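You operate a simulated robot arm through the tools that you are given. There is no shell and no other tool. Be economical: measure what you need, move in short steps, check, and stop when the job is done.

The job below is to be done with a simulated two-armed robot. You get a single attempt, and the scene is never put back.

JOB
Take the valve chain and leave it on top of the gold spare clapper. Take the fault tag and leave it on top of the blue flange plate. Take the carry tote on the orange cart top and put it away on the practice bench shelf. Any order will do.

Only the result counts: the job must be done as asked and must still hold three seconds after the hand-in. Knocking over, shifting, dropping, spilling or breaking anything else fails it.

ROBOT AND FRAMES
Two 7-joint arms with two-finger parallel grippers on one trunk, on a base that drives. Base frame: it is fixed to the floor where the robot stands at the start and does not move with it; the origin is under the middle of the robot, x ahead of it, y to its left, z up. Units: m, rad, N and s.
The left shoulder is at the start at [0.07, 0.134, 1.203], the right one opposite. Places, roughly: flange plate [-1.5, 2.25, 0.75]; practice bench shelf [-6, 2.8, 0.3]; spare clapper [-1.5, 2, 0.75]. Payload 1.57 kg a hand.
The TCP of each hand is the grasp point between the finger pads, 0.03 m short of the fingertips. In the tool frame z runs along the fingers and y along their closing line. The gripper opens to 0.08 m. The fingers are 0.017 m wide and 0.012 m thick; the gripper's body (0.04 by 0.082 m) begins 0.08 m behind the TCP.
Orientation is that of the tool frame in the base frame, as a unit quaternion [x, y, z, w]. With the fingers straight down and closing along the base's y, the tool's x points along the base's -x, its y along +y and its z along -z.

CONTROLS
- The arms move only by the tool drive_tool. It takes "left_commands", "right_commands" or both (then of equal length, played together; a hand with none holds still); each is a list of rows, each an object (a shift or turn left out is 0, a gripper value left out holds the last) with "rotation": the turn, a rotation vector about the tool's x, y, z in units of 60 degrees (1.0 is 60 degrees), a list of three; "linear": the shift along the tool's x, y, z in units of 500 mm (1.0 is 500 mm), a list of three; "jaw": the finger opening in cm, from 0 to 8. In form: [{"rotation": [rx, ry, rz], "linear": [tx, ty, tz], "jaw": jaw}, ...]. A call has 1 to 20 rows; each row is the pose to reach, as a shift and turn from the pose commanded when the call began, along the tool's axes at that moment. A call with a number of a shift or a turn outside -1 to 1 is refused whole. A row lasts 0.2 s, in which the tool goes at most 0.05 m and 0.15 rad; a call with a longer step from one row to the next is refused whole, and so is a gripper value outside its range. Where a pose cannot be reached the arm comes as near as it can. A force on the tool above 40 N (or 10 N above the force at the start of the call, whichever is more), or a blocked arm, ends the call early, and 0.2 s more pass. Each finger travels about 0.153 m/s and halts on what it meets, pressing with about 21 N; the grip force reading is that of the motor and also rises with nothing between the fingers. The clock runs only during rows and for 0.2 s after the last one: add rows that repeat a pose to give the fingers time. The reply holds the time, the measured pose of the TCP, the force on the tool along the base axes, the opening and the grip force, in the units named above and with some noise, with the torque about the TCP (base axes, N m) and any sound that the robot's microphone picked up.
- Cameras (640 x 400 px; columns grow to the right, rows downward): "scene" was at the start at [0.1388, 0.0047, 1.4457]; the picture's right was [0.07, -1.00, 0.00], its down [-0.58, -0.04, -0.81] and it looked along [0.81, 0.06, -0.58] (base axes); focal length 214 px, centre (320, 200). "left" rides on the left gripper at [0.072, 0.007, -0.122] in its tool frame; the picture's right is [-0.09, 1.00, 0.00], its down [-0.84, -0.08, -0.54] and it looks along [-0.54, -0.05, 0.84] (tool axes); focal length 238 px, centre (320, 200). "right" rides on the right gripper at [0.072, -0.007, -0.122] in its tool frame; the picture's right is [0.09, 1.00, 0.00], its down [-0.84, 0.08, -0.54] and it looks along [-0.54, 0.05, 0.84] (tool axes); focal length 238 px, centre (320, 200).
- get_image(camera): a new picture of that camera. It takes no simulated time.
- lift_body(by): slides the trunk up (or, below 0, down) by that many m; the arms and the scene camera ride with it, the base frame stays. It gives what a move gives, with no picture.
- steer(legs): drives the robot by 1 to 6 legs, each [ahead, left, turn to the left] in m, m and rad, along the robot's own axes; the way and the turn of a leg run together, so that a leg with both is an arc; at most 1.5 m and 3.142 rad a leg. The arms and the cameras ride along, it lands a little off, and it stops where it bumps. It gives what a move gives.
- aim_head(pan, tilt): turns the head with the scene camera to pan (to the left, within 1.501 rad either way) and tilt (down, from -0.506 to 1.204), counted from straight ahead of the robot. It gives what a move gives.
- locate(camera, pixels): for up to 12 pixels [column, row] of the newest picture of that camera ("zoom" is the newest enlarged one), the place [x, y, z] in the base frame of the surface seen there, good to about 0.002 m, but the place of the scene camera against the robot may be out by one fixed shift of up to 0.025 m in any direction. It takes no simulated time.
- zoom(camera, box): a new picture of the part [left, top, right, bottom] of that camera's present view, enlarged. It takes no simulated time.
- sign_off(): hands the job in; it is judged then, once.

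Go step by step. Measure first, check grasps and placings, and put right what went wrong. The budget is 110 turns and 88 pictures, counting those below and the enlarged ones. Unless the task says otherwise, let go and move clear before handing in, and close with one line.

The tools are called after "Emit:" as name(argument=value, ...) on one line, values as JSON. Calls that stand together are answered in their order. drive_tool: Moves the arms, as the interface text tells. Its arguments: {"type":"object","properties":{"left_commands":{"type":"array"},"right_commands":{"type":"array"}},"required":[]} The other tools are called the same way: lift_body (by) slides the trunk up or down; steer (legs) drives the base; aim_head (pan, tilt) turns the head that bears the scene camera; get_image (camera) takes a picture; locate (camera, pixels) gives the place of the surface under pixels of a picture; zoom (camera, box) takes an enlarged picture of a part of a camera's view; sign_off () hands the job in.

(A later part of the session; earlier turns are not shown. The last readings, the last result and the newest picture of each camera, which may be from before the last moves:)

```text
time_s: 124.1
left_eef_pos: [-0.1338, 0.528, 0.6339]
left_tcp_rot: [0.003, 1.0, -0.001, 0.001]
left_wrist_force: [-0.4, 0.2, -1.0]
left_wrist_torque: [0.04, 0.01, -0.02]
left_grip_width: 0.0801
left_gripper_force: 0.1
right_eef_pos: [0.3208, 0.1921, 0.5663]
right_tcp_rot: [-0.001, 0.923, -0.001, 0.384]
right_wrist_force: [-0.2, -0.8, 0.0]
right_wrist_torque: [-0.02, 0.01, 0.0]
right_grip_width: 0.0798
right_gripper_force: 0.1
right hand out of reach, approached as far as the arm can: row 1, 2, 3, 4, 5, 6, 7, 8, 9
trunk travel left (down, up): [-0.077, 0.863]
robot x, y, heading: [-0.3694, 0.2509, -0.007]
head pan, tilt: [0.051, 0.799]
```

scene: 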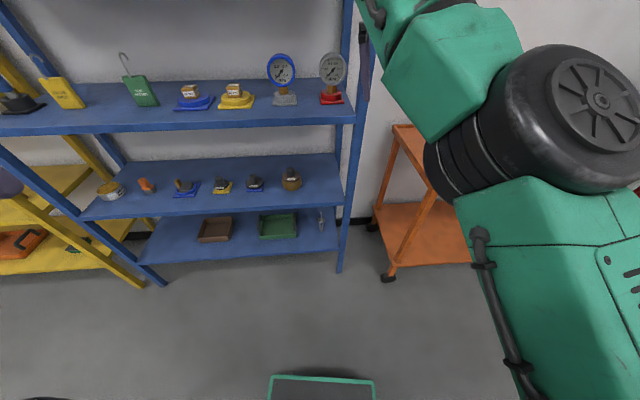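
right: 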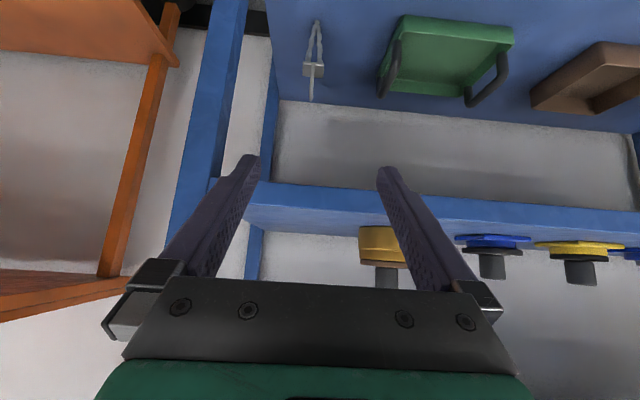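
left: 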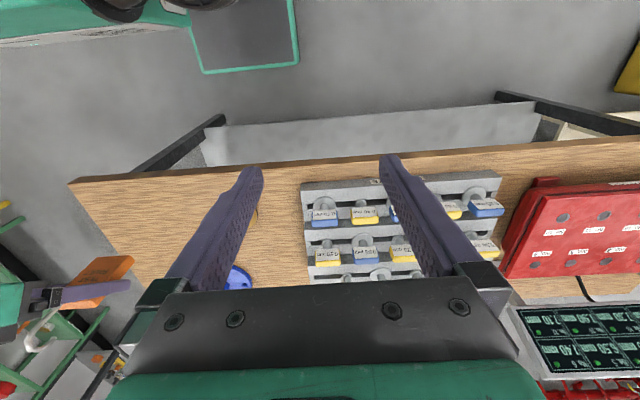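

The arm seems stuck in an awkward configuration. I'll back off slightly, lower the trunk the rest, and try small moves.

Emit:
steer(legs=[[-0.06, 0, 0]])

Emit:
lift_body(by=-0.07)

Emit:
drive_tool(right_commands=[{"linear": [0.0, -0.04, 0.0]}, {"linear": [0.03, -0.04, -0.03]}, {"linear": [0.06, -0.04, -0.06]}, {"linear": [0.06, -0.04, -0.06]}])

Emit:
aim_head(pan=-0.4, tilt=0.9)

Emit:
get_image(camera="scene")

```text
time_s: 125.1
left_eef_pos: [-0.1953, 0.5294, 0.6335]
left_tcp_rot: [0.004, 1.0, -0.001, 0.001]
left_wrist_force: [0.4, -0.3, -0.6]
left_wrist_torque: [0.0, -0.02, 0.0]
left_grip_width: 0.0801
left_gripper_force: 0.1
right_eef_pos: [0.2602, 0.1921, 0.5677]
right_tcp_rot: [0.0, 0.924, -0.001, 0.383]
right_wrist_force: [-0.1, 0.3, -0.4]
right_wrist_torque: [-0.03, 0.02, 0.01]
right_grip_width: 0.0802
right_gripper_force: 0.2
trunk travel left (down, up): [-0.077, 0.863]
robot x, y, heading: [-0.4293, 0.2492, -0.009]
head pan, tilt: [0.051, 0.799]
```

```text
time_s: 126.2
left_eef_pos: [-0.1954, 0.5294, 0.564]
left_tcp_rot: [0.004, 1.0, 0.0, 0.001]
left_wrist_force: [0.7, 0.4, 0.3]
left_wrist_torque: [-0.02, 0.01, 0.01]
left_grip_width: 0.08
left_gripper_force: 0.0
right_eef_pos: [0.2588, 0.1921, 0.4969]
right_tcp_rot: [0.0, 0.923, -0.001, 0.384]
right_wrist_force: [0.4, 0.4, 0.8]
right_wrist_torque: [-0.01, -0.02, 0.01]
right_grip_width: 0.0799
right_gripper_force: 0.1
trunk travel left (down, up): [-0.007, 0.933]
robot x, y, heading: [-0.4311, 0.2491, -0.009]
head pan, tilt: [0.051, 0.799]
```

```text
time_s: 127.2
left_eef_pos: [-0.1946, 0.5298, 0.563]
left_tcp_rot: [0.005, 1.0, -0.001, 0.001]
left_wrist_force: [-0.8, 0.1, -0.1]
left_wrist_torque: [0.01, -0.01, 0.02]
left_grip_width: 0.0799
left_gripper_force: 0.0
right_eef_pos: [0.2538, 0.1818, 0.5135]
right_tcp_rot: [-0.001, 0.924, 0.0, 0.383]
right_wrist_force: [-0.1, -0.3, -1.2]
right_wrist_torque: [-0.03, -0.01, -0.01]
right_grip_width: 0.0798
right_gripper_force: 0.1
right hand out of reach, approached as far as the arm can: row 2, 3, 4
trunk travel left (down, up): [-0.007, 0.933]
robot x, y, heading: [-0.4329, 0.2428, -0.013]
head pan, tilt: [0.051, 0.799]
```

```text
time_s: 128.1
left_eef_pos: [-0.195, 0.5282, 0.5636]
left_tcp_rot: [0.004, 1.0, -0.001, 0.0]
left_wrist_force: [0.0, -0.7, -0.6]
left_wrist_torque: [0.02, -0.01, 0.03]
left_grip_width: 0.0799
left_gripper_force: 0.0
right_eef_pos: [0.2527, 0.1825, 0.5145]
right_tcp_rot: [-0.001, 0.924, -0.001, 0.382]
right_wrist_force: [-0.1, 0.2, 0.5]
right_wrist_torque: [-0.01, 0.02, -0.02]
right_grip_width: 0.0798
right_gripper_force: 0.0
trunk travel left (down, up): [-0.007, 0.933]
robot x, y, heading: [-0.425, 0.244, -0.012]
head pan, tilt: [-0.4, 0.901]
```

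```text
27 pictures are left
```

scene: 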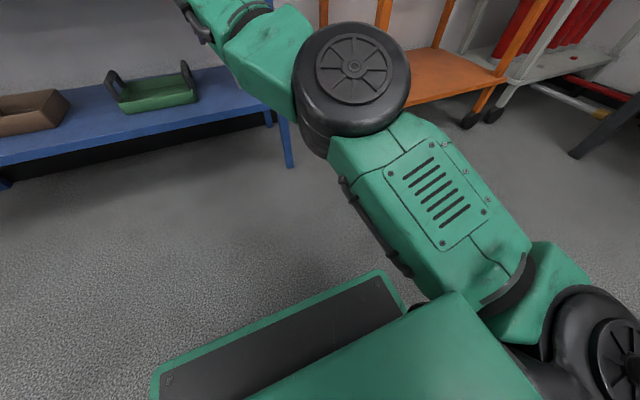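

The elbow is in a different branch with a larger minimum reach, but outward moves should work. Lower to grasp height with a slight forward move.

Emit:
drive_tool(right_commands=[{"linear": [0.033, -0.009, 0.061]}, {"linear": [0.066, -0.018, 0.122]}, {"linear": [0.099, -0.026, 0.184]}, {"linear": [0.099, -0.026, 0.184]}])

```text
time_s: 129.1
left_eef_pos: [-0.1958, 0.5293, 0.5635]
left_tcp_rot: [0.004, 1.0, -0.001, 0.001]
left_wrist_force: [0.9, 0.2, 0.3]
left_wrist_torque: [0.01, 0.01, -0.01]
left_grip_width: 0.0802
left_gripper_force: 0.0
right_eef_pos: [0.2931, 0.1712, 0.4163]
right_tcp_rot: [-0.001, 0.924, 0.0, 0.382]
right_wrist_force: [-0.8, 1.0, 0.2]
right_wrist_torque: [-0.04, -0.04, 0.0]
right_grip_width: 0.0801
right_gripper_force: 0.1
right hand out of reach, approached as far as the arm can: row 1, 2, 3, 4
trunk travel left (down, up): [-0.007, 0.933]
robot x, y, heading: [-0.4305, 0.2464, -0.007]
head pan, tilt: [-0.4, 0.901]
```

Hand now at (0.293,0.171,0.416). Drive 0.1 m in and look.

Emit:
steer(legs=[[0.1, 0, 0.0]])

Emit:
get_image(camera="right")

Emit:
locate(camera="right", pixels=[[318, 100], [318, 120], [318, 140], [318, 160], [318, 180], [318, 200]])

```text
time_s: 130.2
left_eef_pos: [-0.0933, 0.5276, 0.5641]
left_tcp_rot: [0.005, 1.0, -0.001, 0.001]
left_wrist_force: [0.4, 0.2, 0.6]
left_wrist_torque: [0.0, -0.01, -0.02]
left_grip_width: 0.0799
left_gripper_force: 0.0
right_eef_pos: [0.3934, 0.1708, 0.417]
right_tcp_rot: [0.001, 0.924, -0.001, 0.383]
right_wrist_force: [-0.7, -0.1, -1.0]
right_wrist_torque: [-0.02, 0.0, 0.0]
right_grip_width: 0.0798
right_gripper_force: 0.2
trunk travel left (down, up): [-0.007, 0.933]
robot x, y, heading: [-0.3263, 0.2441, -0.008]
head pan, tilt: [-0.4, 0.901]
```

```text
26 pictures are left
```

right: 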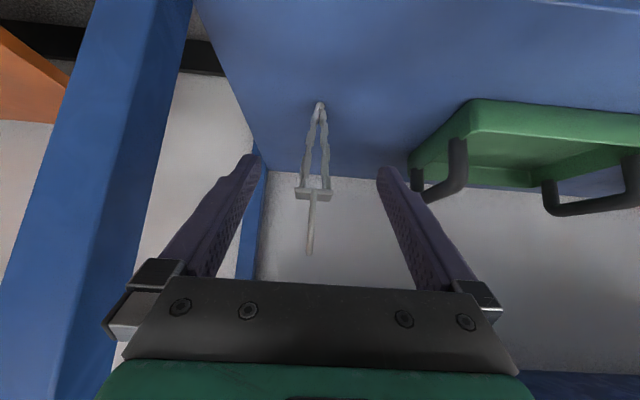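

```text
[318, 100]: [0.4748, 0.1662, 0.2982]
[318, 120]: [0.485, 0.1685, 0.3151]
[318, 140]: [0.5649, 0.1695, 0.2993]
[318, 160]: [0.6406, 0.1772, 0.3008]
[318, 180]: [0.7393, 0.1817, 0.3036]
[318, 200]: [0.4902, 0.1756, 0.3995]
```

Chain is centred between the open fingers. Drive 5 cm more, then the last bit with the arm and close on the block.

Emit:
steer(legs=[[0.05, 0, 0.007]])

Emit:
drive_tool(right_commands=[{"linear": [-0.009, 0, 0.037]}, {"linear": [-0.017, 0, 0.073]}, {"linear": [-0.017, 0, 0.073]}])

Emit:
get_image(camera="right")

```text
time_s: 131.1
left_eef_pos: [-0.0459, 0.5294, 0.5653]
left_tcp_rot: [0.001, 1.0, -0.001, 0.001]
left_wrist_force: [-0.9, 0.0, -0.5]
left_wrist_torque: [-0.03, 0.02, -0.01]
left_grip_width: 0.0801
left_gripper_force: 0.0
right_eef_pos: [0.4442, 0.1743, 0.416]
right_tcp_rot: [-0.003, 0.924, 0.001, 0.383]
right_wrist_force: [0.0, -0.3, -0.1]
right_wrist_torque: [0.0, 0.04, 0.0]
right_grip_width: 0.0801
right_gripper_force: 0.2
trunk travel left (down, up): [-0.007, 0.933]
robot x, y, heading: [-0.2784, 0.2468, -0.004]
head pan, tilt: [-0.4, 0.901]
```

```text
time_s: 131.9
left_eef_pos: [-0.0448, 0.529, 0.5644]
left_tcp_rot: [0.0, 1.0, -0.001, 0.0]
left_wrist_force: [-0.3, 0.4, -1.1]
left_wrist_torque: [-0.04, -0.05, -0.01]
left_grip_width: 0.0799
left_gripper_force: 0.1
right_eef_pos: [0.4535, 0.1634, 0.3975]
right_tcp_rot: [-0.005, 0.923, 0.002, 0.386]
right_wrist_force: [-0.1, -0.3, 0.6]
right_wrist_torque: [-0.02, -0.02, 0.0]
right_grip_width: 0.08
right_gripper_force: 0.0
right hand out of reach, approached as far as the arm can: row 1, 2, 3
trunk travel left (down, up): [-0.007, 0.933]
robot x, y, heading: [-0.2809, 0.2466, -0.0]
head pan, tilt: [-0.4, 0.901]
```

```text
25 pictures are left
```

right: 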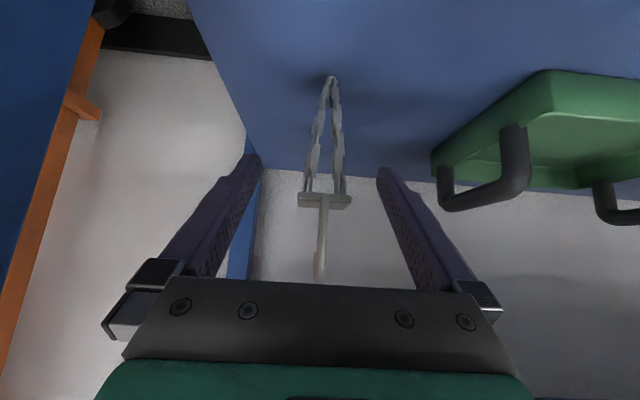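

The plate lies at px (324,199), about 2 cm further on and 5 mm to the left. Nudge the base, then close.

Emit:
steer(legs=[[0.02, 0.005, 0]])

Emit:
drive_tool(right_commands=[{"jaw": 5}, {"jaw": 2.5}, {"jaw": 2.0}, {"jaw": 2.0}])

Emit:
get_image(camera="right")

```text
time_s: 132.7
left_eef_pos: [-0.0259, 0.5346, 0.5643]
left_tcp_rot: [0.001, 1.0, -0.001, 0.001]
left_wrist_force: [0.4, 0.3, 0.0]
left_wrist_torque: [0.02, 0.03, 0.0]
left_grip_width: 0.08
left_gripper_force: 0.2
right_eef_pos: [0.4732, 0.1683, 0.3982]
right_tcp_rot: [-0.004, 0.923, 0.002, 0.386]
right_wrist_force: [-0.2, -0.1, 0.3]
right_wrist_torque: [0.01, 0.02, -0.05]
right_grip_width: 0.08
right_gripper_force: 0.1
trunk travel left (down, up): [-0.007, 0.933]
robot x, y, heading: [-0.2615, 0.2456, -0.005]
head pan, tilt: [-0.4, 0.901]
```

```text
time_s: 133.7
left_eef_pos: [-0.026, 0.535, 0.5644]
left_tcp_rot: [0.001, 1.0, -0.002, 0.0]
left_wrist_force: [-0.2, 0.6, 0.0]
left_wrist_torque: [0.01, 0.0, -0.05]
left_grip_width: 0.0798
left_gripper_force: 0.2
right_eef_pos: [0.4734, 0.1694, 0.3988]
right_tcp_rot: [-0.004, 0.923, 0.002, 0.386]
right_wrist_force: [0.3, 0.7, 1.0]
right_wrist_torque: [0.03, -0.07, -0.04]
right_grip_width: 0.0317
right_gripper_force: 21.0
trunk travel left (down, up): [-0.007, 0.933]
robot x, y, heading: [-0.2606, 0.247, -0.001]
head pan, tilt: [-0.4, 0.901]
```

```text
24 pictures are left
```

right: 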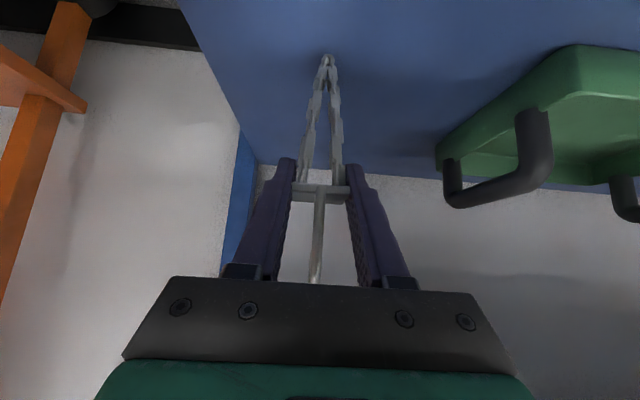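

Held at 0.0317 m. Lift 2.5 cm with the trunk and reverse out of the bay.

Emit:
lift_body(by=0.025)

Emit:
steer(legs=[[-0.3, 0, 0]])

Emit:
get_image(camera="right")

```text
time_s: 134.4
left_eef_pos: [-0.0255, 0.5338, 0.5889]
left_tcp_rot: [0.0, 1.0, 0.0, 0.0]
left_wrist_force: [0.8, 0.0, -0.3]
left_wrist_torque: [-0.01, -0.02, 0.0]
left_grip_width: 0.0801
left_gripper_force: 0.1
right_eef_pos: [0.4729, 0.1679, 0.4215]
right_tcp_rot: [-0.004, 0.923, 0.002, 0.385]
right_wrist_force: [-0.5, 0.3, -2.4]
right_wrist_torque: [0.02, 0.02, 0.03]
right_grip_width: 0.0319
right_gripper_force: 21.0
trunk travel left (down, up): [-0.032, 0.908]
robot x, y, heading: [-0.2574, 0.2481, -0.005]
head pan, tilt: [-0.4, 0.901]
```

```text
time_s: 136.5
left_eef_pos: [-0.3313, 0.5347, 0.5895]
left_tcp_rot: [0.0, 1.0, -0.001, 0.0]
left_wrist_force: [-0.3, 0.7, 0.1]
left_wrist_torque: [0.01, 0.02, -0.01]
left_grip_width: 0.0799
left_gripper_force: 0.0
right_eef_pos: [0.1683, 0.1701, 0.4226]
right_tcp_rot: [-0.005, 0.923, 0.002, 0.385]
right_wrist_force: [1.0, 0.3, -2.0]
right_wrist_torque: [0.01, -0.02, 0.04]
right_grip_width: 0.032
right_gripper_force: 21.4
trunk travel left (down, up): [-0.032, 0.908]
robot x, y, heading: [-0.5621, 0.2481, -0.003]
head pan, tilt: [-0.4, 0.901]
```

```text
23 pictures are left
```

right: 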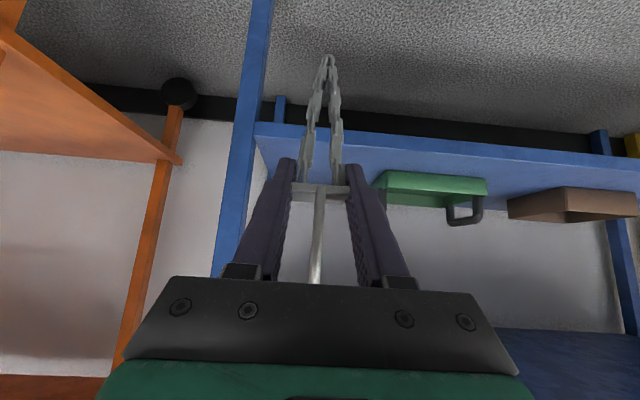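

The chain keeps its shape (rigid). Raise the trunk and drive back to the table in the verified corridor.

Emit:
lift_body(by=0.4)

Emit:
lift_body(by=0.27)

Emit:
steer(legs=[[0.12, 0, 0], [0, 0, 1.575], [0.8, 0, 0], [0, 1.18, 0]])

Emit:
aim_head(pan=0.1, tilt=0.6)

Emit:
get_image(camera="scene")

```text
time_s: 140.3
left_eef_pos: [-0.3313, 0.5363, 0.9898]
left_tcp_rot: [0.001, 1.0, -0.001, 0.0]
left_wrist_force: [0.8, 0.0, -0.1]
left_wrist_torque: [0.0, 0.0, 0.0]
left_grip_width: 0.08
left_gripper_force: 0.1
right_eef_pos: [0.1698, 0.1697, 0.8218]
right_tcp_rot: [-0.005, 0.923, 0.002, 0.386]
right_wrist_force: [-0.7, 0.2, -1.7]
right_wrist_torque: [0.0, 0.02, -0.04]
right_grip_width: 0.032
right_gripper_force: 20.9
trunk travel left (down, up): [-0.432, 0.508]
robot x, y, heading: [-0.5633, 0.2494, -0.004]
head pan, tilt: [-0.4, 0.901]
```

```text
time_s: 143.1
left_eef_pos: [-0.3303, 0.535, 1.2587]
left_tcp_rot: [0.0, 1.0, 0.0, 0.0]
left_wrist_force: [-0.3, -0.1, 0.6]
left_wrist_torque: [-0.01, 0.01, -0.01]
left_grip_width: 0.08
left_gripper_force: 0.0
right_eef_pos: [0.1689, 0.1697, 1.092]
right_tcp_rot: [-0.005, 0.923, 0.002, 0.385]
right_wrist_force: [-0.1, 0.2, -1.3]
right_wrist_torque: [0.02, 0.01, 0.0]
right_grip_width: 0.0317
right_gripper_force: 21.3
trunk travel left (down, up): [-0.702, 0.238]
robot x, y, heading: [-0.5646, 0.2496, 0.0]
head pan, tilt: [-0.4, 0.901]
```

```text
time_s: 157.6
left_eef_pos: [-1.9275, 1.2132, 1.2591]
left_tcp_rot: [0.723, -0.691, 0.0, 0.0]
left_wrist_force: [0.2, 0.1, -0.1]
left_wrist_torque: [-0.03, -0.01, -0.01]
left_grip_width: 0.0799
left_gripper_force: 0.1
right_eef_pos: [-1.585, 1.7289, 1.0931]
right_tcp_rot: [0.67, -0.634, -0.28, -0.265]
right_wrist_force: [0.3, -0.2, -2.3]
right_wrist_torque: [-0.05, 0.02, -0.02]
right_grip_width: 0.0318
right_gripper_force: 21.1
trunk travel left (down, up): [-0.702, 0.238]
robot x, y, heading: [-1.6337, 0.9927, 1.618]
head pan, tilt: [-0.4, 0.901]
```

```text
time_s: 158.6
left_eef_pos: [-1.9273, 1.2133, 1.2589]
left_tcp_rot: [0.723, -0.691, 0.0, -0.001]
left_wrist_force: [-0.1, 0.9, 1.4]
left_wrist_torque: [-0.02, -0.03, 0.01]
left_grip_width: 0.0801
left_gripper_force: 0.0
right_eef_pos: [-1.586, 1.7302, 1.0921]
right_tcp_rot: [0.671, -0.634, -0.28, -0.264]
right_wrist_force: [-1.0, 0.2, -2.6]
right_wrist_torque: [0.0, 0.0, -0.01]
right_grip_width: 0.0319
right_gripper_force: 21.0
trunk travel left (down, up): [-0.702, 0.238]
robot x, y, heading: [-1.6307, 0.9943, 1.615]
head pan, tilt: [0.099, 0.6]
```

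```text
22 pictures are left
```

scene: 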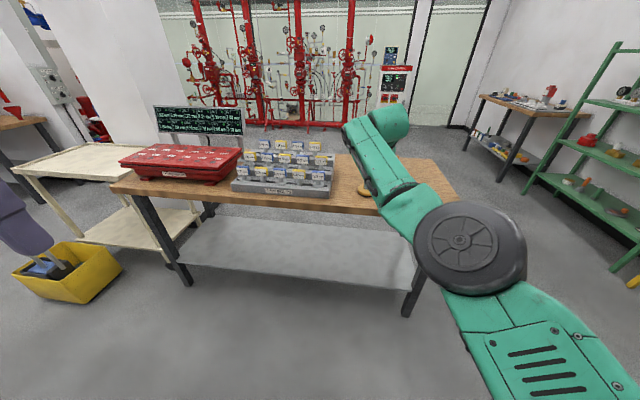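

Straighten heading and approach; then view the clapper with the right wrist camera.

Emit:
steer(legs=[[0, 0, -0.045], [0.12, 0, 0]])

Emit:
get_image(camera="right")

```text
time_s: 160.2
left_eef_pos: [-1.9162, 1.3458, 1.2595]
left_tcp_rot: [-0.706, 0.708, 0.001, 0.002]
left_wrist_force: [0.0, -0.8, -0.4]
left_wrist_torque: [0.02, -0.01, -0.03]
left_grip_width: 0.0802
left_gripper_force: 0.0
right_eef_pos: [-1.5496, 1.8453, 1.0938]
right_tcp_rot: [0.655, -0.65, -0.274, -0.272]
right_wrist_force: [0.2, 0.1, -2.1]
right_wrist_torque: [-0.01, 0.02, 0.03]
right_grip_width: 0.0314
right_gripper_force: 21.0
trunk travel left (down, up): [-0.702, 0.238]
robot x, y, heading: [-1.6314, 1.1113, 1.567]
head pan, tilt: [0.099, 0.6]
```

```text
21 pictures are left
```

right: 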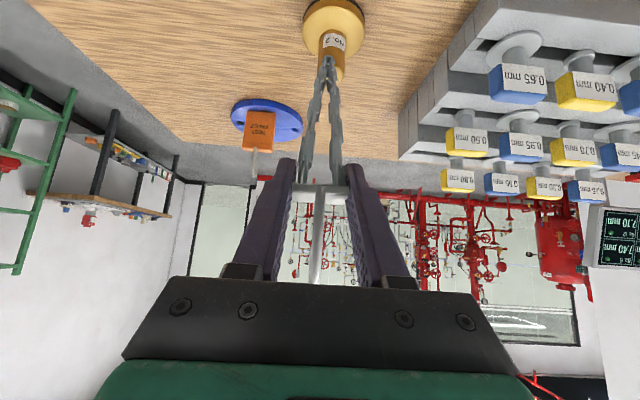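

The tag still stands on the plate; the clapper is at px (335,30). Measure its knob precisely, and the chain tip.

Emit:
zoom(camera="right", box=[264, 0, 408, 90])

Emit:
locate(camera="zoom", pixels=[[180, 85], [432, 100], [248, 165], [371, 165], [310, 90], [248, 290], [365, 300], [300, 340], [345, 340], [355, 345], [285, 262], [280, 330]])

```text
4.44 times, centred on (336, 45) of right
```

zoom: 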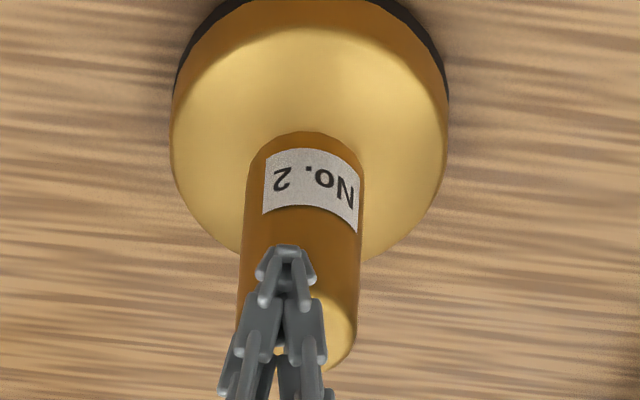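

```text
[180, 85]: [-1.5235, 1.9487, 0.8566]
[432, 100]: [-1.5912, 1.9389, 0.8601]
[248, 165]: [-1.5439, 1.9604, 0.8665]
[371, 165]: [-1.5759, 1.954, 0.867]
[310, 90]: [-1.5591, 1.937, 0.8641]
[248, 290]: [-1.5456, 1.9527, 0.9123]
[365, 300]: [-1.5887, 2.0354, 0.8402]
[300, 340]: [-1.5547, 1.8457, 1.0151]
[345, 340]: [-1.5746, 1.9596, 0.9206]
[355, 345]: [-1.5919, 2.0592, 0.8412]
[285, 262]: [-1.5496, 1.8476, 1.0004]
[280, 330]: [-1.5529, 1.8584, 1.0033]
```

Knob: centre ≈(-1.560,1.962), radius 0.0155, top z 0.9206; the chain tip hangs 0.097 below the TCP at the same x/y. Use the base for horizontal and the trunk for vertical moves.

Emit:
steer(legs=[[0.113, 0.0104, 0]])

Emit:
zoom(camera="right", box=[256, 20, 400, 110])

```text
time_s: 161.4
left_eef_pos: [-1.927, 1.4574, 1.2599]
left_tcp_rot: [0.707, -0.707, -0.001, -0.002]
left_wrist_force: [0.6, 0.1, 0.2]
left_wrist_torque: [0.02, 0.0, 0.0]
left_grip_width: 0.0801
left_gripper_force: 0.1
right_eef_pos: [-1.564, 1.9575, 1.0943]
right_tcp_rot: [0.656, -0.648, -0.275, -0.271]
right_wrist_force: [-0.4, -0.5, -1.5]
right_wrist_torque: [-0.01, -0.01, -0.02]
right_grip_width: 0.0318
right_gripper_force: 20.6
trunk travel left (down, up): [-0.702, 0.238]
robot x, y, heading: [-1.6445, 1.222, 1.57]
head pan, tilt: [0.099, 0.6]
```

```text
4.44 times, centred on (328, 65) of right
```

zoom: 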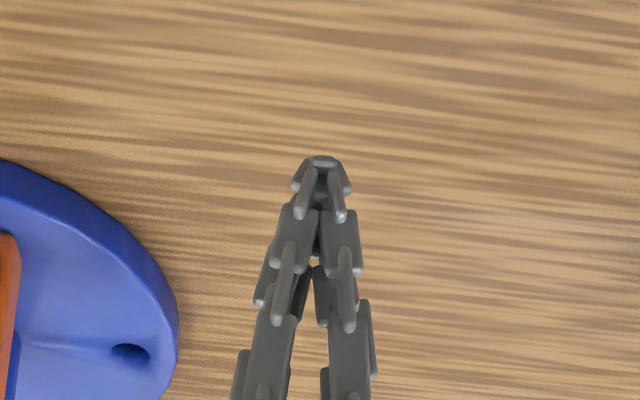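

TCP is within 5 mm of the target; fine-tune with the arm, then lower with the trunk 6 cm and look.

Emit:
drive_tool(right_commands=[{"linear": [-0.0042, -0.008, 0.0042]}, {"linear": [-0.0042, -0.008, 0.0042]}])

Emit:
lift_body(by=-0.065)

Emit:
get_image(camera="left")

```text
time_s: 162.0
left_eef_pos: [-1.9272, 1.4588, 1.2593]
left_tcp_rot: [-0.707, 0.707, 0.0, 0.002]
left_wrist_force: [-0.7, 0.4, 0.8]
left_wrist_torque: [-0.03, 0.03, -0.04]
left_grip_width: 0.0798
left_gripper_force: 0.1
right_eef_pos: [-1.559, 1.9598, 1.0925]
right_tcp_rot: [0.654, -0.65, -0.275, -0.272]
right_wrist_force: [0.1, 0.4, -1.5]
right_wrist_torque: [0.0, 0.01, 0.0]
right_grip_width: 0.0317
right_gripper_force: 21.0
trunk travel left (down, up): [-0.702, 0.238]
robot x, y, heading: [-1.6434, 1.2252, 1.571]
head pan, tilt: [0.099, 0.6]
```

```text
time_s: 163.1
left_eef_pos: [-1.9266, 1.4589, 1.1944]
left_tcp_rot: [-0.707, 0.707, 0.0, 0.001]
left_wrist_force: [-0.7, 0.3, -0.3]
left_wrist_torque: [0.0, -0.01, 0.01]
left_grip_width: 0.0801
left_gripper_force: 0.1
right_eef_pos: [-1.5583, 1.9598, 1.0272]
right_tcp_rot: [0.654, -0.65, -0.274, -0.272]
right_wrist_force: [-0.1, 0.1, -2.7]
right_wrist_torque: [-0.02, 0.01, 0.0]
right_grip_width: 0.032
right_gripper_force: 21.0
trunk travel left (down, up): [-0.637, 0.303]
robot x, y, heading: [-1.6432, 1.2247, 1.57]
head pan, tilt: [0.099, 0.6]
```

```text
18 pictures are left
```

left: 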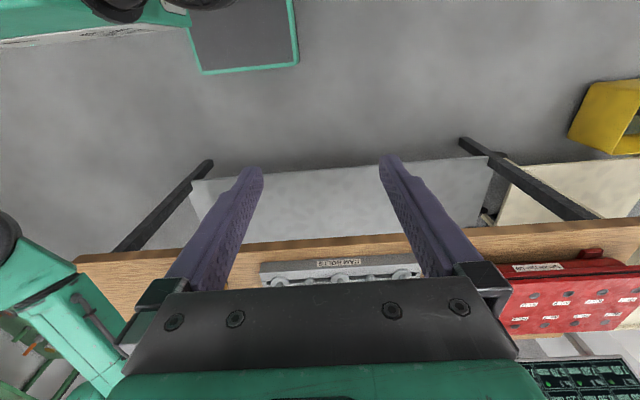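

The left view misses it. Use an enlarged scene view of the hand and clapper.

Emit:
aim_head(pan=0.0, tilt=0.6)

Emit:
zoom(camera="scene", box=[270, 100, 430, 200])

```text
time_s: 163.7
left_eef_pos: [-1.9271, 1.4586, 1.1934]
left_tcp_rot: [-0.707, 0.707, -0.001, 0.002]
left_wrist_force: [-0.8, 0.0, -0.5]
left_wrist_torque: [0.0, 0.0, -0.01]
left_grip_width: 0.0798
left_gripper_force: 0.1
right_eef_pos: [-1.5586, 1.9608, 1.0268]
right_tcp_rot: [0.655, -0.65, -0.274, -0.271]
right_wrist_force: [0.3, -0.2, -2.3]
right_wrist_torque: [0.03, 0.0, 0.02]
right_grip_width: 0.0317
right_gripper_force: 21.5
trunk travel left (down, up): [-0.637, 0.303]
robot x, y, heading: [-1.6422, 1.2273, 1.57]
head pan, tilt: [0.0, 0.6]
```

```text
4.00 times, centred on (350, 150) of scene
```

zoom: 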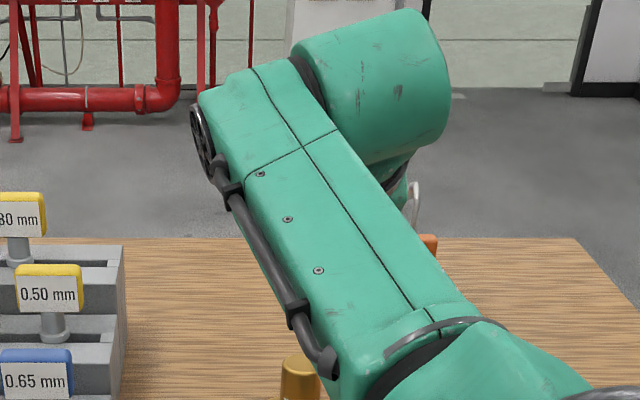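

Hidden by the forearm; rely on force. Lower in small trunk steps until contact.

Emit:
lift_body(by=-0.007)

Emit:
lift_body(by=-0.003)

Emit:
get_image(camera="right")

```text
time_s: 164.3
left_eef_pos: [-1.9283, 1.4585, 1.1867]
left_tcp_rot: [0.707, -0.707, 0.0, -0.001]
left_wrist_force: [-0.6, -0.6, -0.3]
left_wrist_torque: [0.01, -0.01, 0.02]
left_grip_width: 0.08
left_gripper_force: 0.0
right_eef_pos: [-1.5582, 1.9593, 1.02]
right_tcp_rot: [0.654, -0.651, -0.274, -0.272]
right_wrist_force: [-0.5, -0.8, -2.4]
right_wrist_torque: [-0.02, -0.02, -0.01]
right_grip_width: 0.032
right_gripper_force: 20.8
trunk travel left (down, up): [-0.63, 0.31]
robot x, y, heading: [-1.646, 1.2295, 1.572]
head pan, tilt: [0.0, 0.6]
```

```text
time_s: 164.8
left_eef_pos: [-1.9266, 1.4585, 1.1836]
left_tcp_rot: [0.708, -0.707, 0.0, -0.001]
left_wrist_force: [0.6, 0.2, -0.3]
left_wrist_torque: [0.01, -0.01, 0.01]
left_grip_width: 0.0801
left_gripper_force: 0.0
right_eef_pos: [-1.5588, 1.9584, 1.0182]
right_tcp_rot: [0.654, -0.651, -0.273, -0.272]
right_wrist_force: [-0.1, 0.0, -1.1]
right_wrist_torque: [-0.01, 0.05, -0.02]
right_grip_width: 0.0318
right_gripper_force: 20.8
trunk travel left (down, up): [-0.627, 0.313]
robot x, y, heading: [-1.6436, 1.2252, 1.569]
head pan, tilt: [0.0, 0.6]
```

```text
16 pictures are left
```

right: 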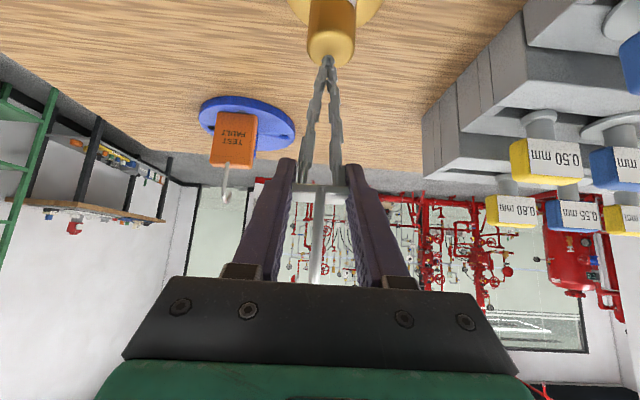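

Now the knob shows under the chain tip (px 328,60), and the weight is being taken. Enlarge to check centring.

Emit:
zoom(camera="right", box=[280, 10, 376, 70])

Emit:
locate(camera="zoom", pixels=[[185, 250], [490, 260], [335, 330], [335, 370], [250, 330], [420, 340], [320, 300], [340, 220]])

```text
6.67 times, centred on (328, 40) of right
```

zoom: 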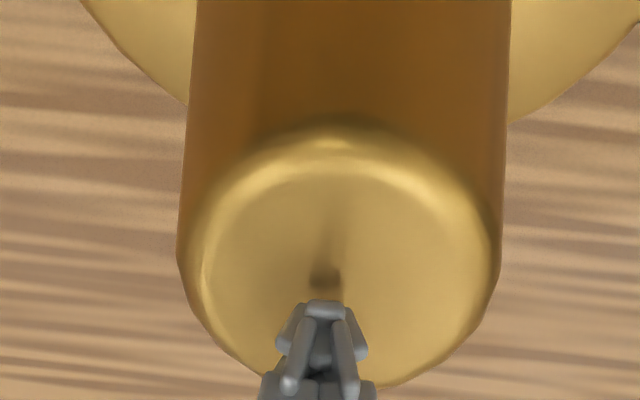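

```text
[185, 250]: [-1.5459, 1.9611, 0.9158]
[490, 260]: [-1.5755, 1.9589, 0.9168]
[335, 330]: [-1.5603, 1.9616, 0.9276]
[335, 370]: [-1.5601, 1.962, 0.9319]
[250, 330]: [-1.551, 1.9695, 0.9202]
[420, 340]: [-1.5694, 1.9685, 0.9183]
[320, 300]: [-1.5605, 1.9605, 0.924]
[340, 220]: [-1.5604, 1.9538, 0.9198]
```

The tip sits centred on the knob (x -1.560, y≈1.961), nearly touching. Lower 2 mm more to unload, then check force.

Emit:
lift_body(by=-0.002)

Emit:
drive_tool(right_commands=[{"jaw": 2.0}, {"jaw": 2.0}])

```text
time_s: 165.3
left_eef_pos: [-1.9273, 1.4565, 1.1819]
left_tcp_rot: [-0.707, 0.707, 0.0, 0.0]
left_wrist_force: [-0.2, 0.4, 1.3]
left_wrist_torque: [0.02, 0.07, 0.01]
left_grip_width: 0.0801
left_gripper_force: 0.0
right_eef_pos: [-1.5585, 1.9595, 1.0186]
right_tcp_rot: [0.653, -0.65, -0.275, -0.273]
right_wrist_force: [-0.5, 3.7, 6.2]
right_wrist_torque: [0.28, 0.11, -0.02]
right_grip_width: 0.0318
right_gripper_force: 20.9
trunk travel left (down, up): [-0.625, 0.315]
robot x, y, heading: [-1.645, 1.2219, 1.566]
head pan, tilt: [0.0, 0.6]
```

```text
time_s: 165.9
left_eef_pos: [-1.9283, 1.4564, 1.1831]
left_tcp_rot: [0.708, -0.707, -0.001, -0.002]
left_wrist_force: [-0.1, -0.3, -0.2]
left_wrist_torque: [0.01, -0.02, 0.0]
left_grip_width: 0.0801
left_gripper_force: 0.0
right_eef_pos: [-1.5599, 1.9592, 1.018]
right_tcp_rot: [0.653, -0.65, -0.276, -0.274]
right_wrist_force: [-0.5, 3.8, 9.9]
right_wrist_torque: [0.39, 0.12, 0.0]
right_grip_width: 0.0315
right_gripper_force: 21.4
trunk travel left (down, up): [-0.625, 0.315]
robot x, y, heading: [-1.6466, 1.23, 1.572]
head pan, tilt: [0.0, 0.6]
```

Pressing a bit too hard now (Fz ≈10). Ease up 1.5 mm and reread.

Emit:
lift_body(by=0.0015)

Emit:
drive_tool(right_commands=[{"jaw": 2.0}, {"jaw": 2.0}])

```text
time_s: 166.4
left_eef_pos: [-1.928, 1.4575, 1.1836]
left_tcp_rot: [-0.707, 0.707, 0.001, 0.002]
left_wrist_force: [-0.5, 0.7, -0.4]
left_wrist_torque: [0.02, -0.02, 0.0]
left_grip_width: 0.0801
left_gripper_force: 0.2
right_eef_pos: [-1.5601, 1.9588, 1.0187]
right_tcp_rot: [0.654, -0.65, -0.274, -0.271]
right_wrist_force: [1.1, 3.8, 7.4]
right_wrist_torque: [0.4, 0.06, -0.04]
right_grip_width: 0.0316
right_gripper_force: 20.9
trunk travel left (down, up): [-0.626, 0.314]
robot x, y, heading: [-1.6407, 1.2237, 1.571]
head pan, tilt: [0.0, 0.6]
```

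```text
time_s: 167.0
left_eef_pos: [-1.9273, 1.4569, 1.1845]
left_tcp_rot: [-0.707, 0.707, 0.0, 0.002]
left_wrist_force: [0.8, 0.5, 0.3]
left_wrist_torque: [0.01, -0.01, -0.01]
left_grip_width: 0.0801
left_gripper_force: 0.1
right_eef_pos: [-1.5588, 1.9582, 1.0191]
right_tcp_rot: [0.654, -0.65, -0.275, -0.272]
right_wrist_force: [0.0, 2.4, 6.8]
right_wrist_torque: [0.17, 0.03, -0.02]
right_grip_width: 0.0317
right_gripper_force: 21.0
trunk travel left (down, up): [-0.626, 0.314]
robot x, y, heading: [-1.6426, 1.2223, 1.572]
head pan, tilt: [0.0, 0.6]
```

Still about 7 N; ease another 1 mm.

Emit:
lift_body(by=0.001)

Emit:
drive_tool(right_commands=[{"jaw": 2.0}, {"jaw": 2.0}])

Emit:
zoom(camera="right", box=[240, 10, 400, 210])

```text
time_s: 167.5
left_eef_pos: [-1.9276, 1.4573, 1.186]
left_tcp_rot: [-0.707, 0.707, -0.001, 0.001]
left_wrist_force: [0.2, 0.4, -0.5]
left_wrist_torque: [-0.04, -0.02, 0.0]
left_grip_width: 0.0801
left_gripper_force: 0.0
right_eef_pos: [-1.5592, 1.9586, 1.0175]
right_tcp_rot: [0.655, -0.651, -0.273, -0.27]
right_wrist_force: [-0.8, 0.1, 3.3]
right_wrist_torque: [0.05, -0.06, -0.02]
right_grip_width: 0.0318
right_gripper_force: 20.6
trunk travel left (down, up): [-0.627, 0.313]
robot x, y, heading: [-1.6433, 1.2254, 1.572]
head pan, tilt: [0.0, 0.6]
```

```text
time_s: 168.1
left_eef_pos: [-1.9271, 1.4584, 1.1848]
left_tcp_rot: [0.708, -0.707, 0.0, -0.002]
left_wrist_force: [0.8, 0.2, -0.8]
left_wrist_torque: [-0.02, 0.0, 0.0]
left_grip_width: 0.08
left_gripper_force: 0.1
right_eef_pos: [-1.5592, 1.9592, 1.0179]
right_tcp_rot: [0.654, -0.651, -0.274, -0.272]
right_wrist_force: [0.8, -0.5, 0.2]
right_wrist_torque: [-0.08, -0.03, 0.01]
right_grip_width: 0.0318
right_gripper_force: 21.6
trunk travel left (down, up): [-0.627, 0.313]
robot x, y, heading: [-1.6477, 1.2274, 1.573]
head pan, tilt: [0.0, 0.6]
```

```text
2.00 times, centred on (320, 110) of right
```

zoom: 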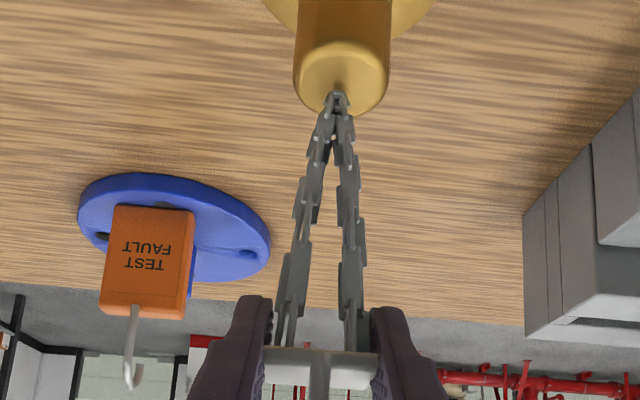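

Force is now near zero, so the weight rests on the knob, centred. Open gently and watch.

Emit:
drive_tool(right_commands=[{"jaw": 3.3}, {"jaw": 3.5}, {"jaw": 4}, {"jaw": 5}, {"jaw": 6}])

Emit:
get_image(camera="right")

```text
time_s: 169.3
left_eef_pos: [-1.9272, 1.4585, 1.1845]
left_tcp_rot: [-0.707, 0.707, 0.0, 0.002]
left_wrist_force: [-0.2, -0.1, 1.1]
left_wrist_torque: [0.02, 0.0, 0.01]
left_grip_width: 0.08
left_gripper_force: 0.1
right_eef_pos: [-1.5594, 1.9604, 1.0189]
right_tcp_rot: [0.654, -0.651, -0.274, -0.271]
right_wrist_force: [-0.3, 0.2, 0.3]
right_wrist_torque: [-0.01, 0.01, -0.03]
right_grip_width: 0.0602
right_gripper_force: 0.1
trunk travel left (down, up): [-0.627, 0.313]
robot x, y, heading: [-1.6413, 1.2281, 1.568]
head pan, tilt: [0.0, 0.6]
```

```text
13 pictures are left
```

right: 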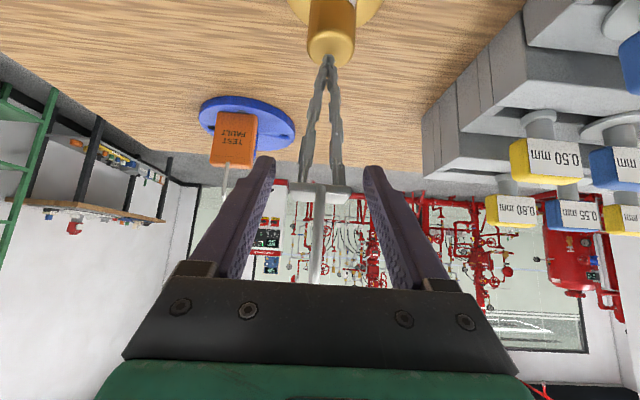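

It stands by itself. Open fully and reverse straight away.

Emit:
drive_tool(right_commands=[{"jaw": 8}, {"jaw": 8}])

Emit:
steer(legs=[[-0.2, 0, 0]])

Emit:
get_image(camera="right")

```text
time_s: 169.9
left_eef_pos: [-1.9285, 1.459, 1.1844]
left_tcp_rot: [-0.707, 0.707, 0.0, 0.001]
left_wrist_force: [-0.2, 0.5, 0.5]
left_wrist_torque: [-0.01, 0.02, -0.01]
left_grip_width: 0.08
left_gripper_force: 0.0
right_eef_pos: [-1.5587, 1.9596, 1.0181]
right_tcp_rot: [0.653, -0.651, -0.274, -0.272]
right_wrist_force: [-0.1, 0.4, 0.6]
right_wrist_torque: [0.01, 0.04, 0.0]
right_grip_width: 0.0801
right_gripper_force: 0.1
trunk travel left (down, up): [-0.627, 0.313]
robot x, y, heading: [-1.6426, 1.2232, 1.573]
head pan, tilt: [0.0, 0.6]
```

```text
time_s: 171.5
left_eef_pos: [-1.9287, 1.2599, 1.1843]
left_tcp_rot: [0.707, -0.707, 0.0, -0.001]
left_wrist_force: [0.0, 0.2, 0.3]
left_wrist_torque: [-0.04, -0.02, 0.06]
left_grip_width: 0.0799
left_gripper_force: 0.0
right_eef_pos: [-1.5587, 1.7621, 1.0183]
right_tcp_rot: [0.654, -0.651, -0.274, -0.271]
right_wrist_force: [-0.9, -0.8, -0.1]
right_wrist_torque: [0.01, -0.01, 0.0]
right_grip_width: 0.0802
right_gripper_force: 0.0
trunk travel left (down, up): [-0.627, 0.313]
robot x, y, heading: [-1.6448, 1.0265, 1.573]
head pan, tilt: [0.0, 0.6]
```

```text
12 pictures are left
```

right: 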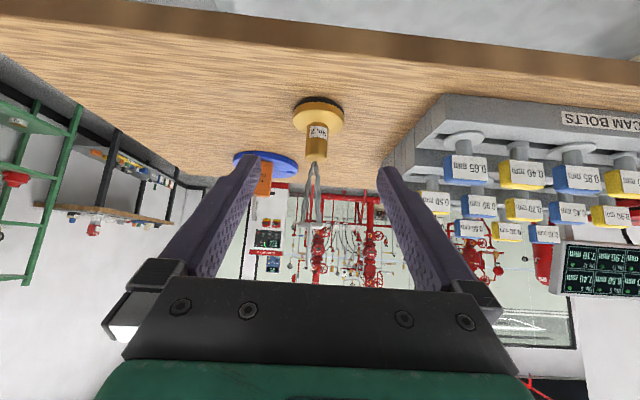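

The chain stands on the clapper and the tag on the plate. Now the tote: turn to face +x and drive round to the cart, checking heading midway.

Emit:
steer(legs=[[0, 0, -1.573], [1.1, 0, 0]])

```text
time_s: 181.1
left_eef_pos: [-0.2785, 1.2665, 1.1851]
left_tcp_rot: [0.024, 1.0, -0.001, 0.0]
left_wrist_force: [0.0, -0.3, -0.4]
left_wrist_torque: [0.02, -0.01, 0.03]
left_grip_width: 0.0799
left_gripper_force: 0.0
right_eef_pos: [0.2049, 0.8739, 1.0194]
right_tcp_rot: [0.019, 0.923, -0.007, 0.385]
right_wrist_force: [-0.3, 0.1, 0.8]
right_wrist_torque: [0.01, 0.0, -0.01]
right_grip_width: 0.0798
right_gripper_force: 0.1
trunk travel left (down, up): [-0.627, 0.313]
robot x, y, heading: [-0.5225, 0.9955, -0.045]
head pan, tilt: [0.0, 0.6]
```

Emit:
steer(legs=[[0, 0, 0.045], [0, -1.0, 0]])

Emit:
steer(legs=[[0, -0.67, 0]])

Emit:
aim_head(pan=0.0, tilt=0.6)

Emit:
get_image(camera="right")

```text
time_s: 186.8
left_eef_pos: [-0.2902, 0.2648, 1.1857]
left_tcp_rot: [-0.008, 1.0, -0.001, 0.001]
left_wrist_force: [-0.5, 0.5, -0.5]
left_wrist_torque: [-0.02, 0.0, -0.01]
left_grip_width: 0.0802
left_gripper_force: 0.2
right_eef_pos: [0.2173, -0.0971, 1.0185]
right_tcp_rot: [-0.009, 0.923, 0.004, 0.385]
right_wrist_force: [-0.7, -0.4, -0.2]
right_wrist_torque: [-0.01, -0.01, 0.03]
right_grip_width: 0.08
right_gripper_force: 0.1
trunk travel left (down, up): [-0.627, 0.313]
robot x, y, heading: [-0.5186, -0.0228, 0.012]
head pan, tilt: [0.0, 0.6]
```

```text
time_s: 190.5
left_eef_pos: [-0.2795, -0.4067, 1.185]
left_tcp_rot: [-0.006, 1.0, -0.001, 0.0]
left_wrist_force: [-0.8, -0.2, 0.4]
left_wrist_torque: [-0.03, 0.01, 0.0]
left_grip_width: 0.0798
left_gripper_force: 0.1
right_eef_pos: [0.2255, -0.7691, 1.0195]
right_tcp_rot: [-0.008, 0.922, 0.004, 0.386]
right_wrist_force: [-0.3, 0.2, 0.0]
right_wrist_torque: [0.0, 0.01, 0.01]
right_grip_width: 0.08
right_gripper_force: 0.0
trunk travel left (down, up): [-0.627, 0.313]
robot x, y, heading: [-0.5143, -0.6905, 0.014]
head pan, tilt: [0.0, 0.6]
```

```text
time_s: 191.1
left_eef_pos: [-0.2804, -0.4063, 1.1849]
left_tcp_rot: [-0.006, 1.0, -0.001, 0.001]
left_wrist_force: [-0.3, -0.3, 0.3]
left_wrist_torque: [0.03, 0.0, -0.01]
left_grip_width: 0.0801
left_gripper_force: 0.2
right_eef_pos: [0.2269, -0.7702, 1.018]
right_tcp_rot: [-0.007, 0.922, 0.003, 0.387]
right_wrist_force: [-0.6, -0.2, 0.6]
right_wrist_torque: [-0.02, -0.01, 0.0]
right_grip_width: 0.0803
right_gripper_force: 0.1
trunk travel left (down, up): [-0.627, 0.313]
robot x, y, heading: [-0.5041, -0.6937, 0.01]
head pan, tilt: [0.0, 0.6]
```

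```text
11 pictures are left
```

right: 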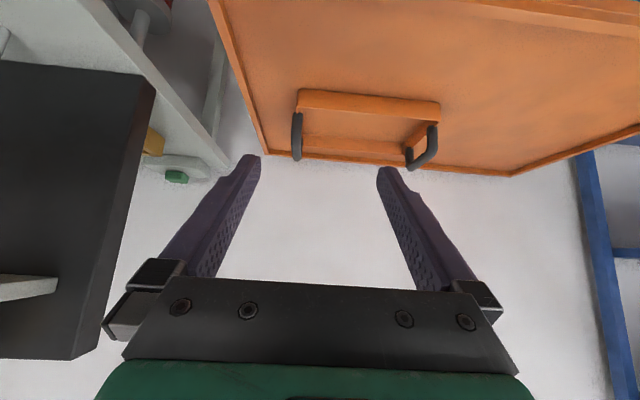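

The tote with its two black handles shows at px (297,135) and (425,150). Measure them.

Emit:
locate(camera="right", pixels=[[297, 120], [297, 140], [298, 155], [432, 132], [425, 155], [410, 160], [436, 145], [300, 93], [440, 100], [300, 105], [370, 95], [360, 130]])

Emit:
zoom(camera="right", box=[280, 80, 456, 190])

```text
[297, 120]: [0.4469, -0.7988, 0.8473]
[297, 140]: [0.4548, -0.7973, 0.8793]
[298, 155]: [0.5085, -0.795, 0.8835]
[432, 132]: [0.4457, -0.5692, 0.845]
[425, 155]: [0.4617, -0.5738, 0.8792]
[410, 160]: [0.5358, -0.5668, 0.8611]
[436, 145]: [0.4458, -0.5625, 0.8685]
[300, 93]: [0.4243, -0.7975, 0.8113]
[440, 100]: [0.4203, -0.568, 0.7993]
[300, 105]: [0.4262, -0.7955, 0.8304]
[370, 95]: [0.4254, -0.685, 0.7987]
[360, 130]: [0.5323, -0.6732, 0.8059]
```

```text
3.64 times, centred on (368, 135) of right
```

zoom: 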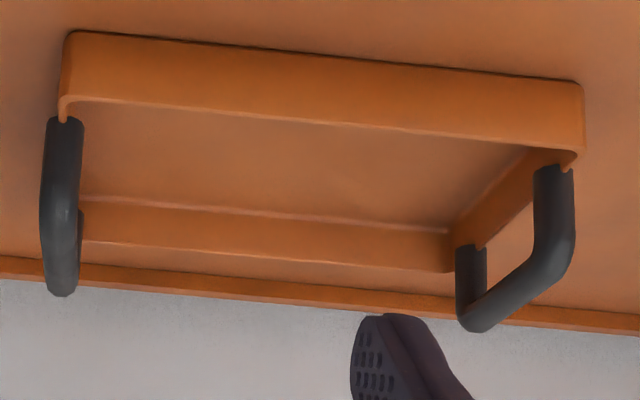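

Handle bars: y≈-0.797 and -0.570, straight part x≈0.46–0.53, centre z≈0.877. Bring the left hand into the same 45° forward pose and shift the right hand outward.

Emit:
drive_tool(left_commands=[{"linear": [-0.075, -0.0287, 0.0217], "rotation": [0, -0.0625, 0]}, {"linear": [-0.15, -0.0573, 0.0433], "rotation": [0, -0.125, 0]}, {"linear": [-0.225, -0.086, 0.065], "rotation": [0, -0.1875, 0]}, {"linear": [-0.3, -0.1147, 0.0867], "rotation": [0, -0.25, 0]}, {"linear": [-0.375, -0.1433, 0.1083], "rotation": [0, -0.3125, 0]}, {"linear": [-0.45, -0.172, 0.13], "rotation": [0, -0.375, 0]}, {"linear": [-0.525, -0.2007, 0.1517], "rotation": [0, -0.4375, 0]}, {"linear": [-0.6, -0.2293, 0.1733], "rotation": [0, -0.5, 0]}, {"linear": [-0.675, -0.258, 0.195], "rotation": [0, -0.5625, 0]}, {"linear": [-0.75, -0.2867, 0.2167], "rotation": [0, -0.625, 0]}, {"linear": [-0.825, -0.3153, 0.2383], "rotation": [0, -0.6875, 0]}, {"linear": [-0.9, -0.344, 0.26], "rotation": [0, -0.75, 0]}, {"linear": [-0.9, -0.344, 0.26], "rotation": [0, -0.75, 0]}])

Emit:
drive_tool(right_commands=[{"linear": [0, -0.037, 0]}, {"linear": [0, -0.074, 0]}, {"linear": [0, -0.074, 0]}])

```text
time_s: 193.9
left_eef_pos: [0.1424, -0.554, 1.0515]
left_tcp_rot: [-0.006, 0.923, 0.001, 0.385]
left_wrist_force: [-0.3, 0.3, -0.2]
left_wrist_torque: [0.01, -0.01, 0.01]
left_grip_width: 0.0802
left_gripper_force: 0.0
left hand out of reach, approached as far as the arm can: row 11, 12, 13
right_eef_pos: [0.2257, -0.7702, 1.0184]
right_tcp_rot: [-0.008, 0.923, 0.004, 0.386]
right_wrist_force: [0.0, 0.2, -0.6]
right_wrist_torque: [-0.01, 0.0, 0.0]
right_grip_width: 0.08
right_gripper_force: 0.0
trunk travel left (down, up): [-0.627, 0.313]
robot x, y, heading: [-0.5123, -0.6934, 0.012]
head pan, tilt: [0.0, 0.6]
```

```text
time_s: 194.7
left_eef_pos: [0.143, -0.5532, 1.0519]
left_tcp_rot: [-0.005, 0.923, 0.0, 0.384]
left_wrist_force: [0.4, -0.3, 0.4]
left_wrist_torque: [-0.02, -0.02, 0.01]
left_grip_width: 0.08
left_gripper_force: 0.0
right_eef_pos: [0.2268, -0.8059, 1.0177]
right_tcp_rot: [-0.008, 0.923, 0.004, 0.386]
right_wrist_force: [-0.1, 0.2, 0.2]
right_wrist_torque: [0.01, 0.01, 0.01]
right_grip_width: 0.0802
right_gripper_force: 0.1
trunk travel left (down, up): [-0.627, 0.313]
robot x, y, heading: [-0.5073, -0.6936, 0.013]
head pan, tilt: [0.0, 0.6]
```

Left reached 0.65 m ahead, right is at 0.735. Pull both to about 0.62–0.63 ahead and matching heights.

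Emit:
drive_tool(right_commands=[{"linear": [0.038, 0, -0.066]}, {"linear": [0.076, 0, -0.132]}, {"linear": [0.113, 0, -0.198]}, {"linear": [0.113, 0, -0.198]}], left_commands=[{"linear": [0.014, -0.017, -0.014]}, {"linear": [0.028, -0.034, -0.028]}, {"linear": [0.042, -0.052, -0.042]}, {"linear": [0.042, -0.052, -0.042]}])

```text
time_s: 195.7
left_eef_pos: [0.1141, -0.5806, 1.0491]
left_tcp_rot: [-0.006, 0.924, 0.002, 0.383]
left_wrist_force: [-0.2, -0.7, -0.5]
left_wrist_torque: [0.01, 0.0, -0.03]
left_grip_width: 0.0801
left_gripper_force: 0.1
right_eef_pos: [0.1171, -0.8094, 1.0493]
right_tcp_rot: [-0.008, 0.923, 0.004, 0.385]
right_wrist_force: [-0.5, -1.1, -0.2]
right_wrist_torque: [0.0, 0.02, 0.0]
right_grip_width: 0.0803
right_gripper_force: 0.0
trunk travel left (down, up): [-0.627, 0.313]
robot x, y, heading: [-0.5116, -0.6923, 0.016]
head pan, tilt: [0.0, 0.6]
```

Both hands are matched (y -0.581/-0.809, spacing 0.229). Drive to bring them over the handles, still 16 cm above.

Emit:
steer(legs=[[0, 0.02, -0.016], [0.374, 0, 0]])

Emit:
get_image(camera="left")

```text
time_s: 198.4
left_eef_pos: [0.4919, -0.5802, 1.049]
left_tcp_rot: [0.007, 0.924, -0.004, 0.383]
left_wrist_force: [0.2, 0.3, -0.6]
left_wrist_torque: [0.02, -0.01, -0.01]
left_grip_width: 0.0801
left_gripper_force: 0.0
right_eef_pos: [0.4889, -0.8093, 1.0513]
right_tcp_rot: [0.005, 0.922, -0.001, 0.387]
right_wrist_force: [-0.4, 1.2, -1.2]
right_wrist_torque: [0.0, 0.0, -0.01]
right_grip_width: 0.0801
right_gripper_force: 0.0
trunk travel left (down, up): [-0.627, 0.313]
robot x, y, heading: [-0.1332, -0.6755, -0.011]
head pan, tilt: [0.0, 0.6]
```

```text
9 pictures are left
```

left: 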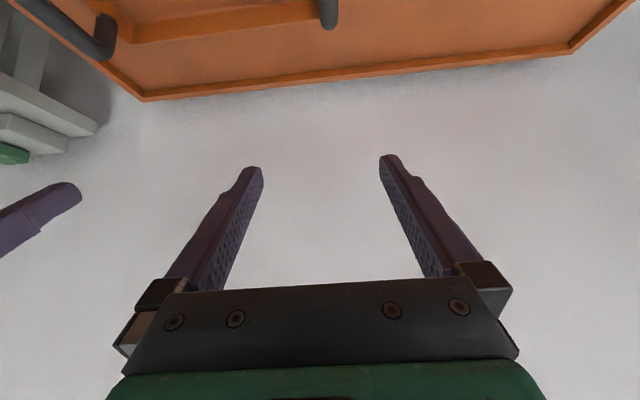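

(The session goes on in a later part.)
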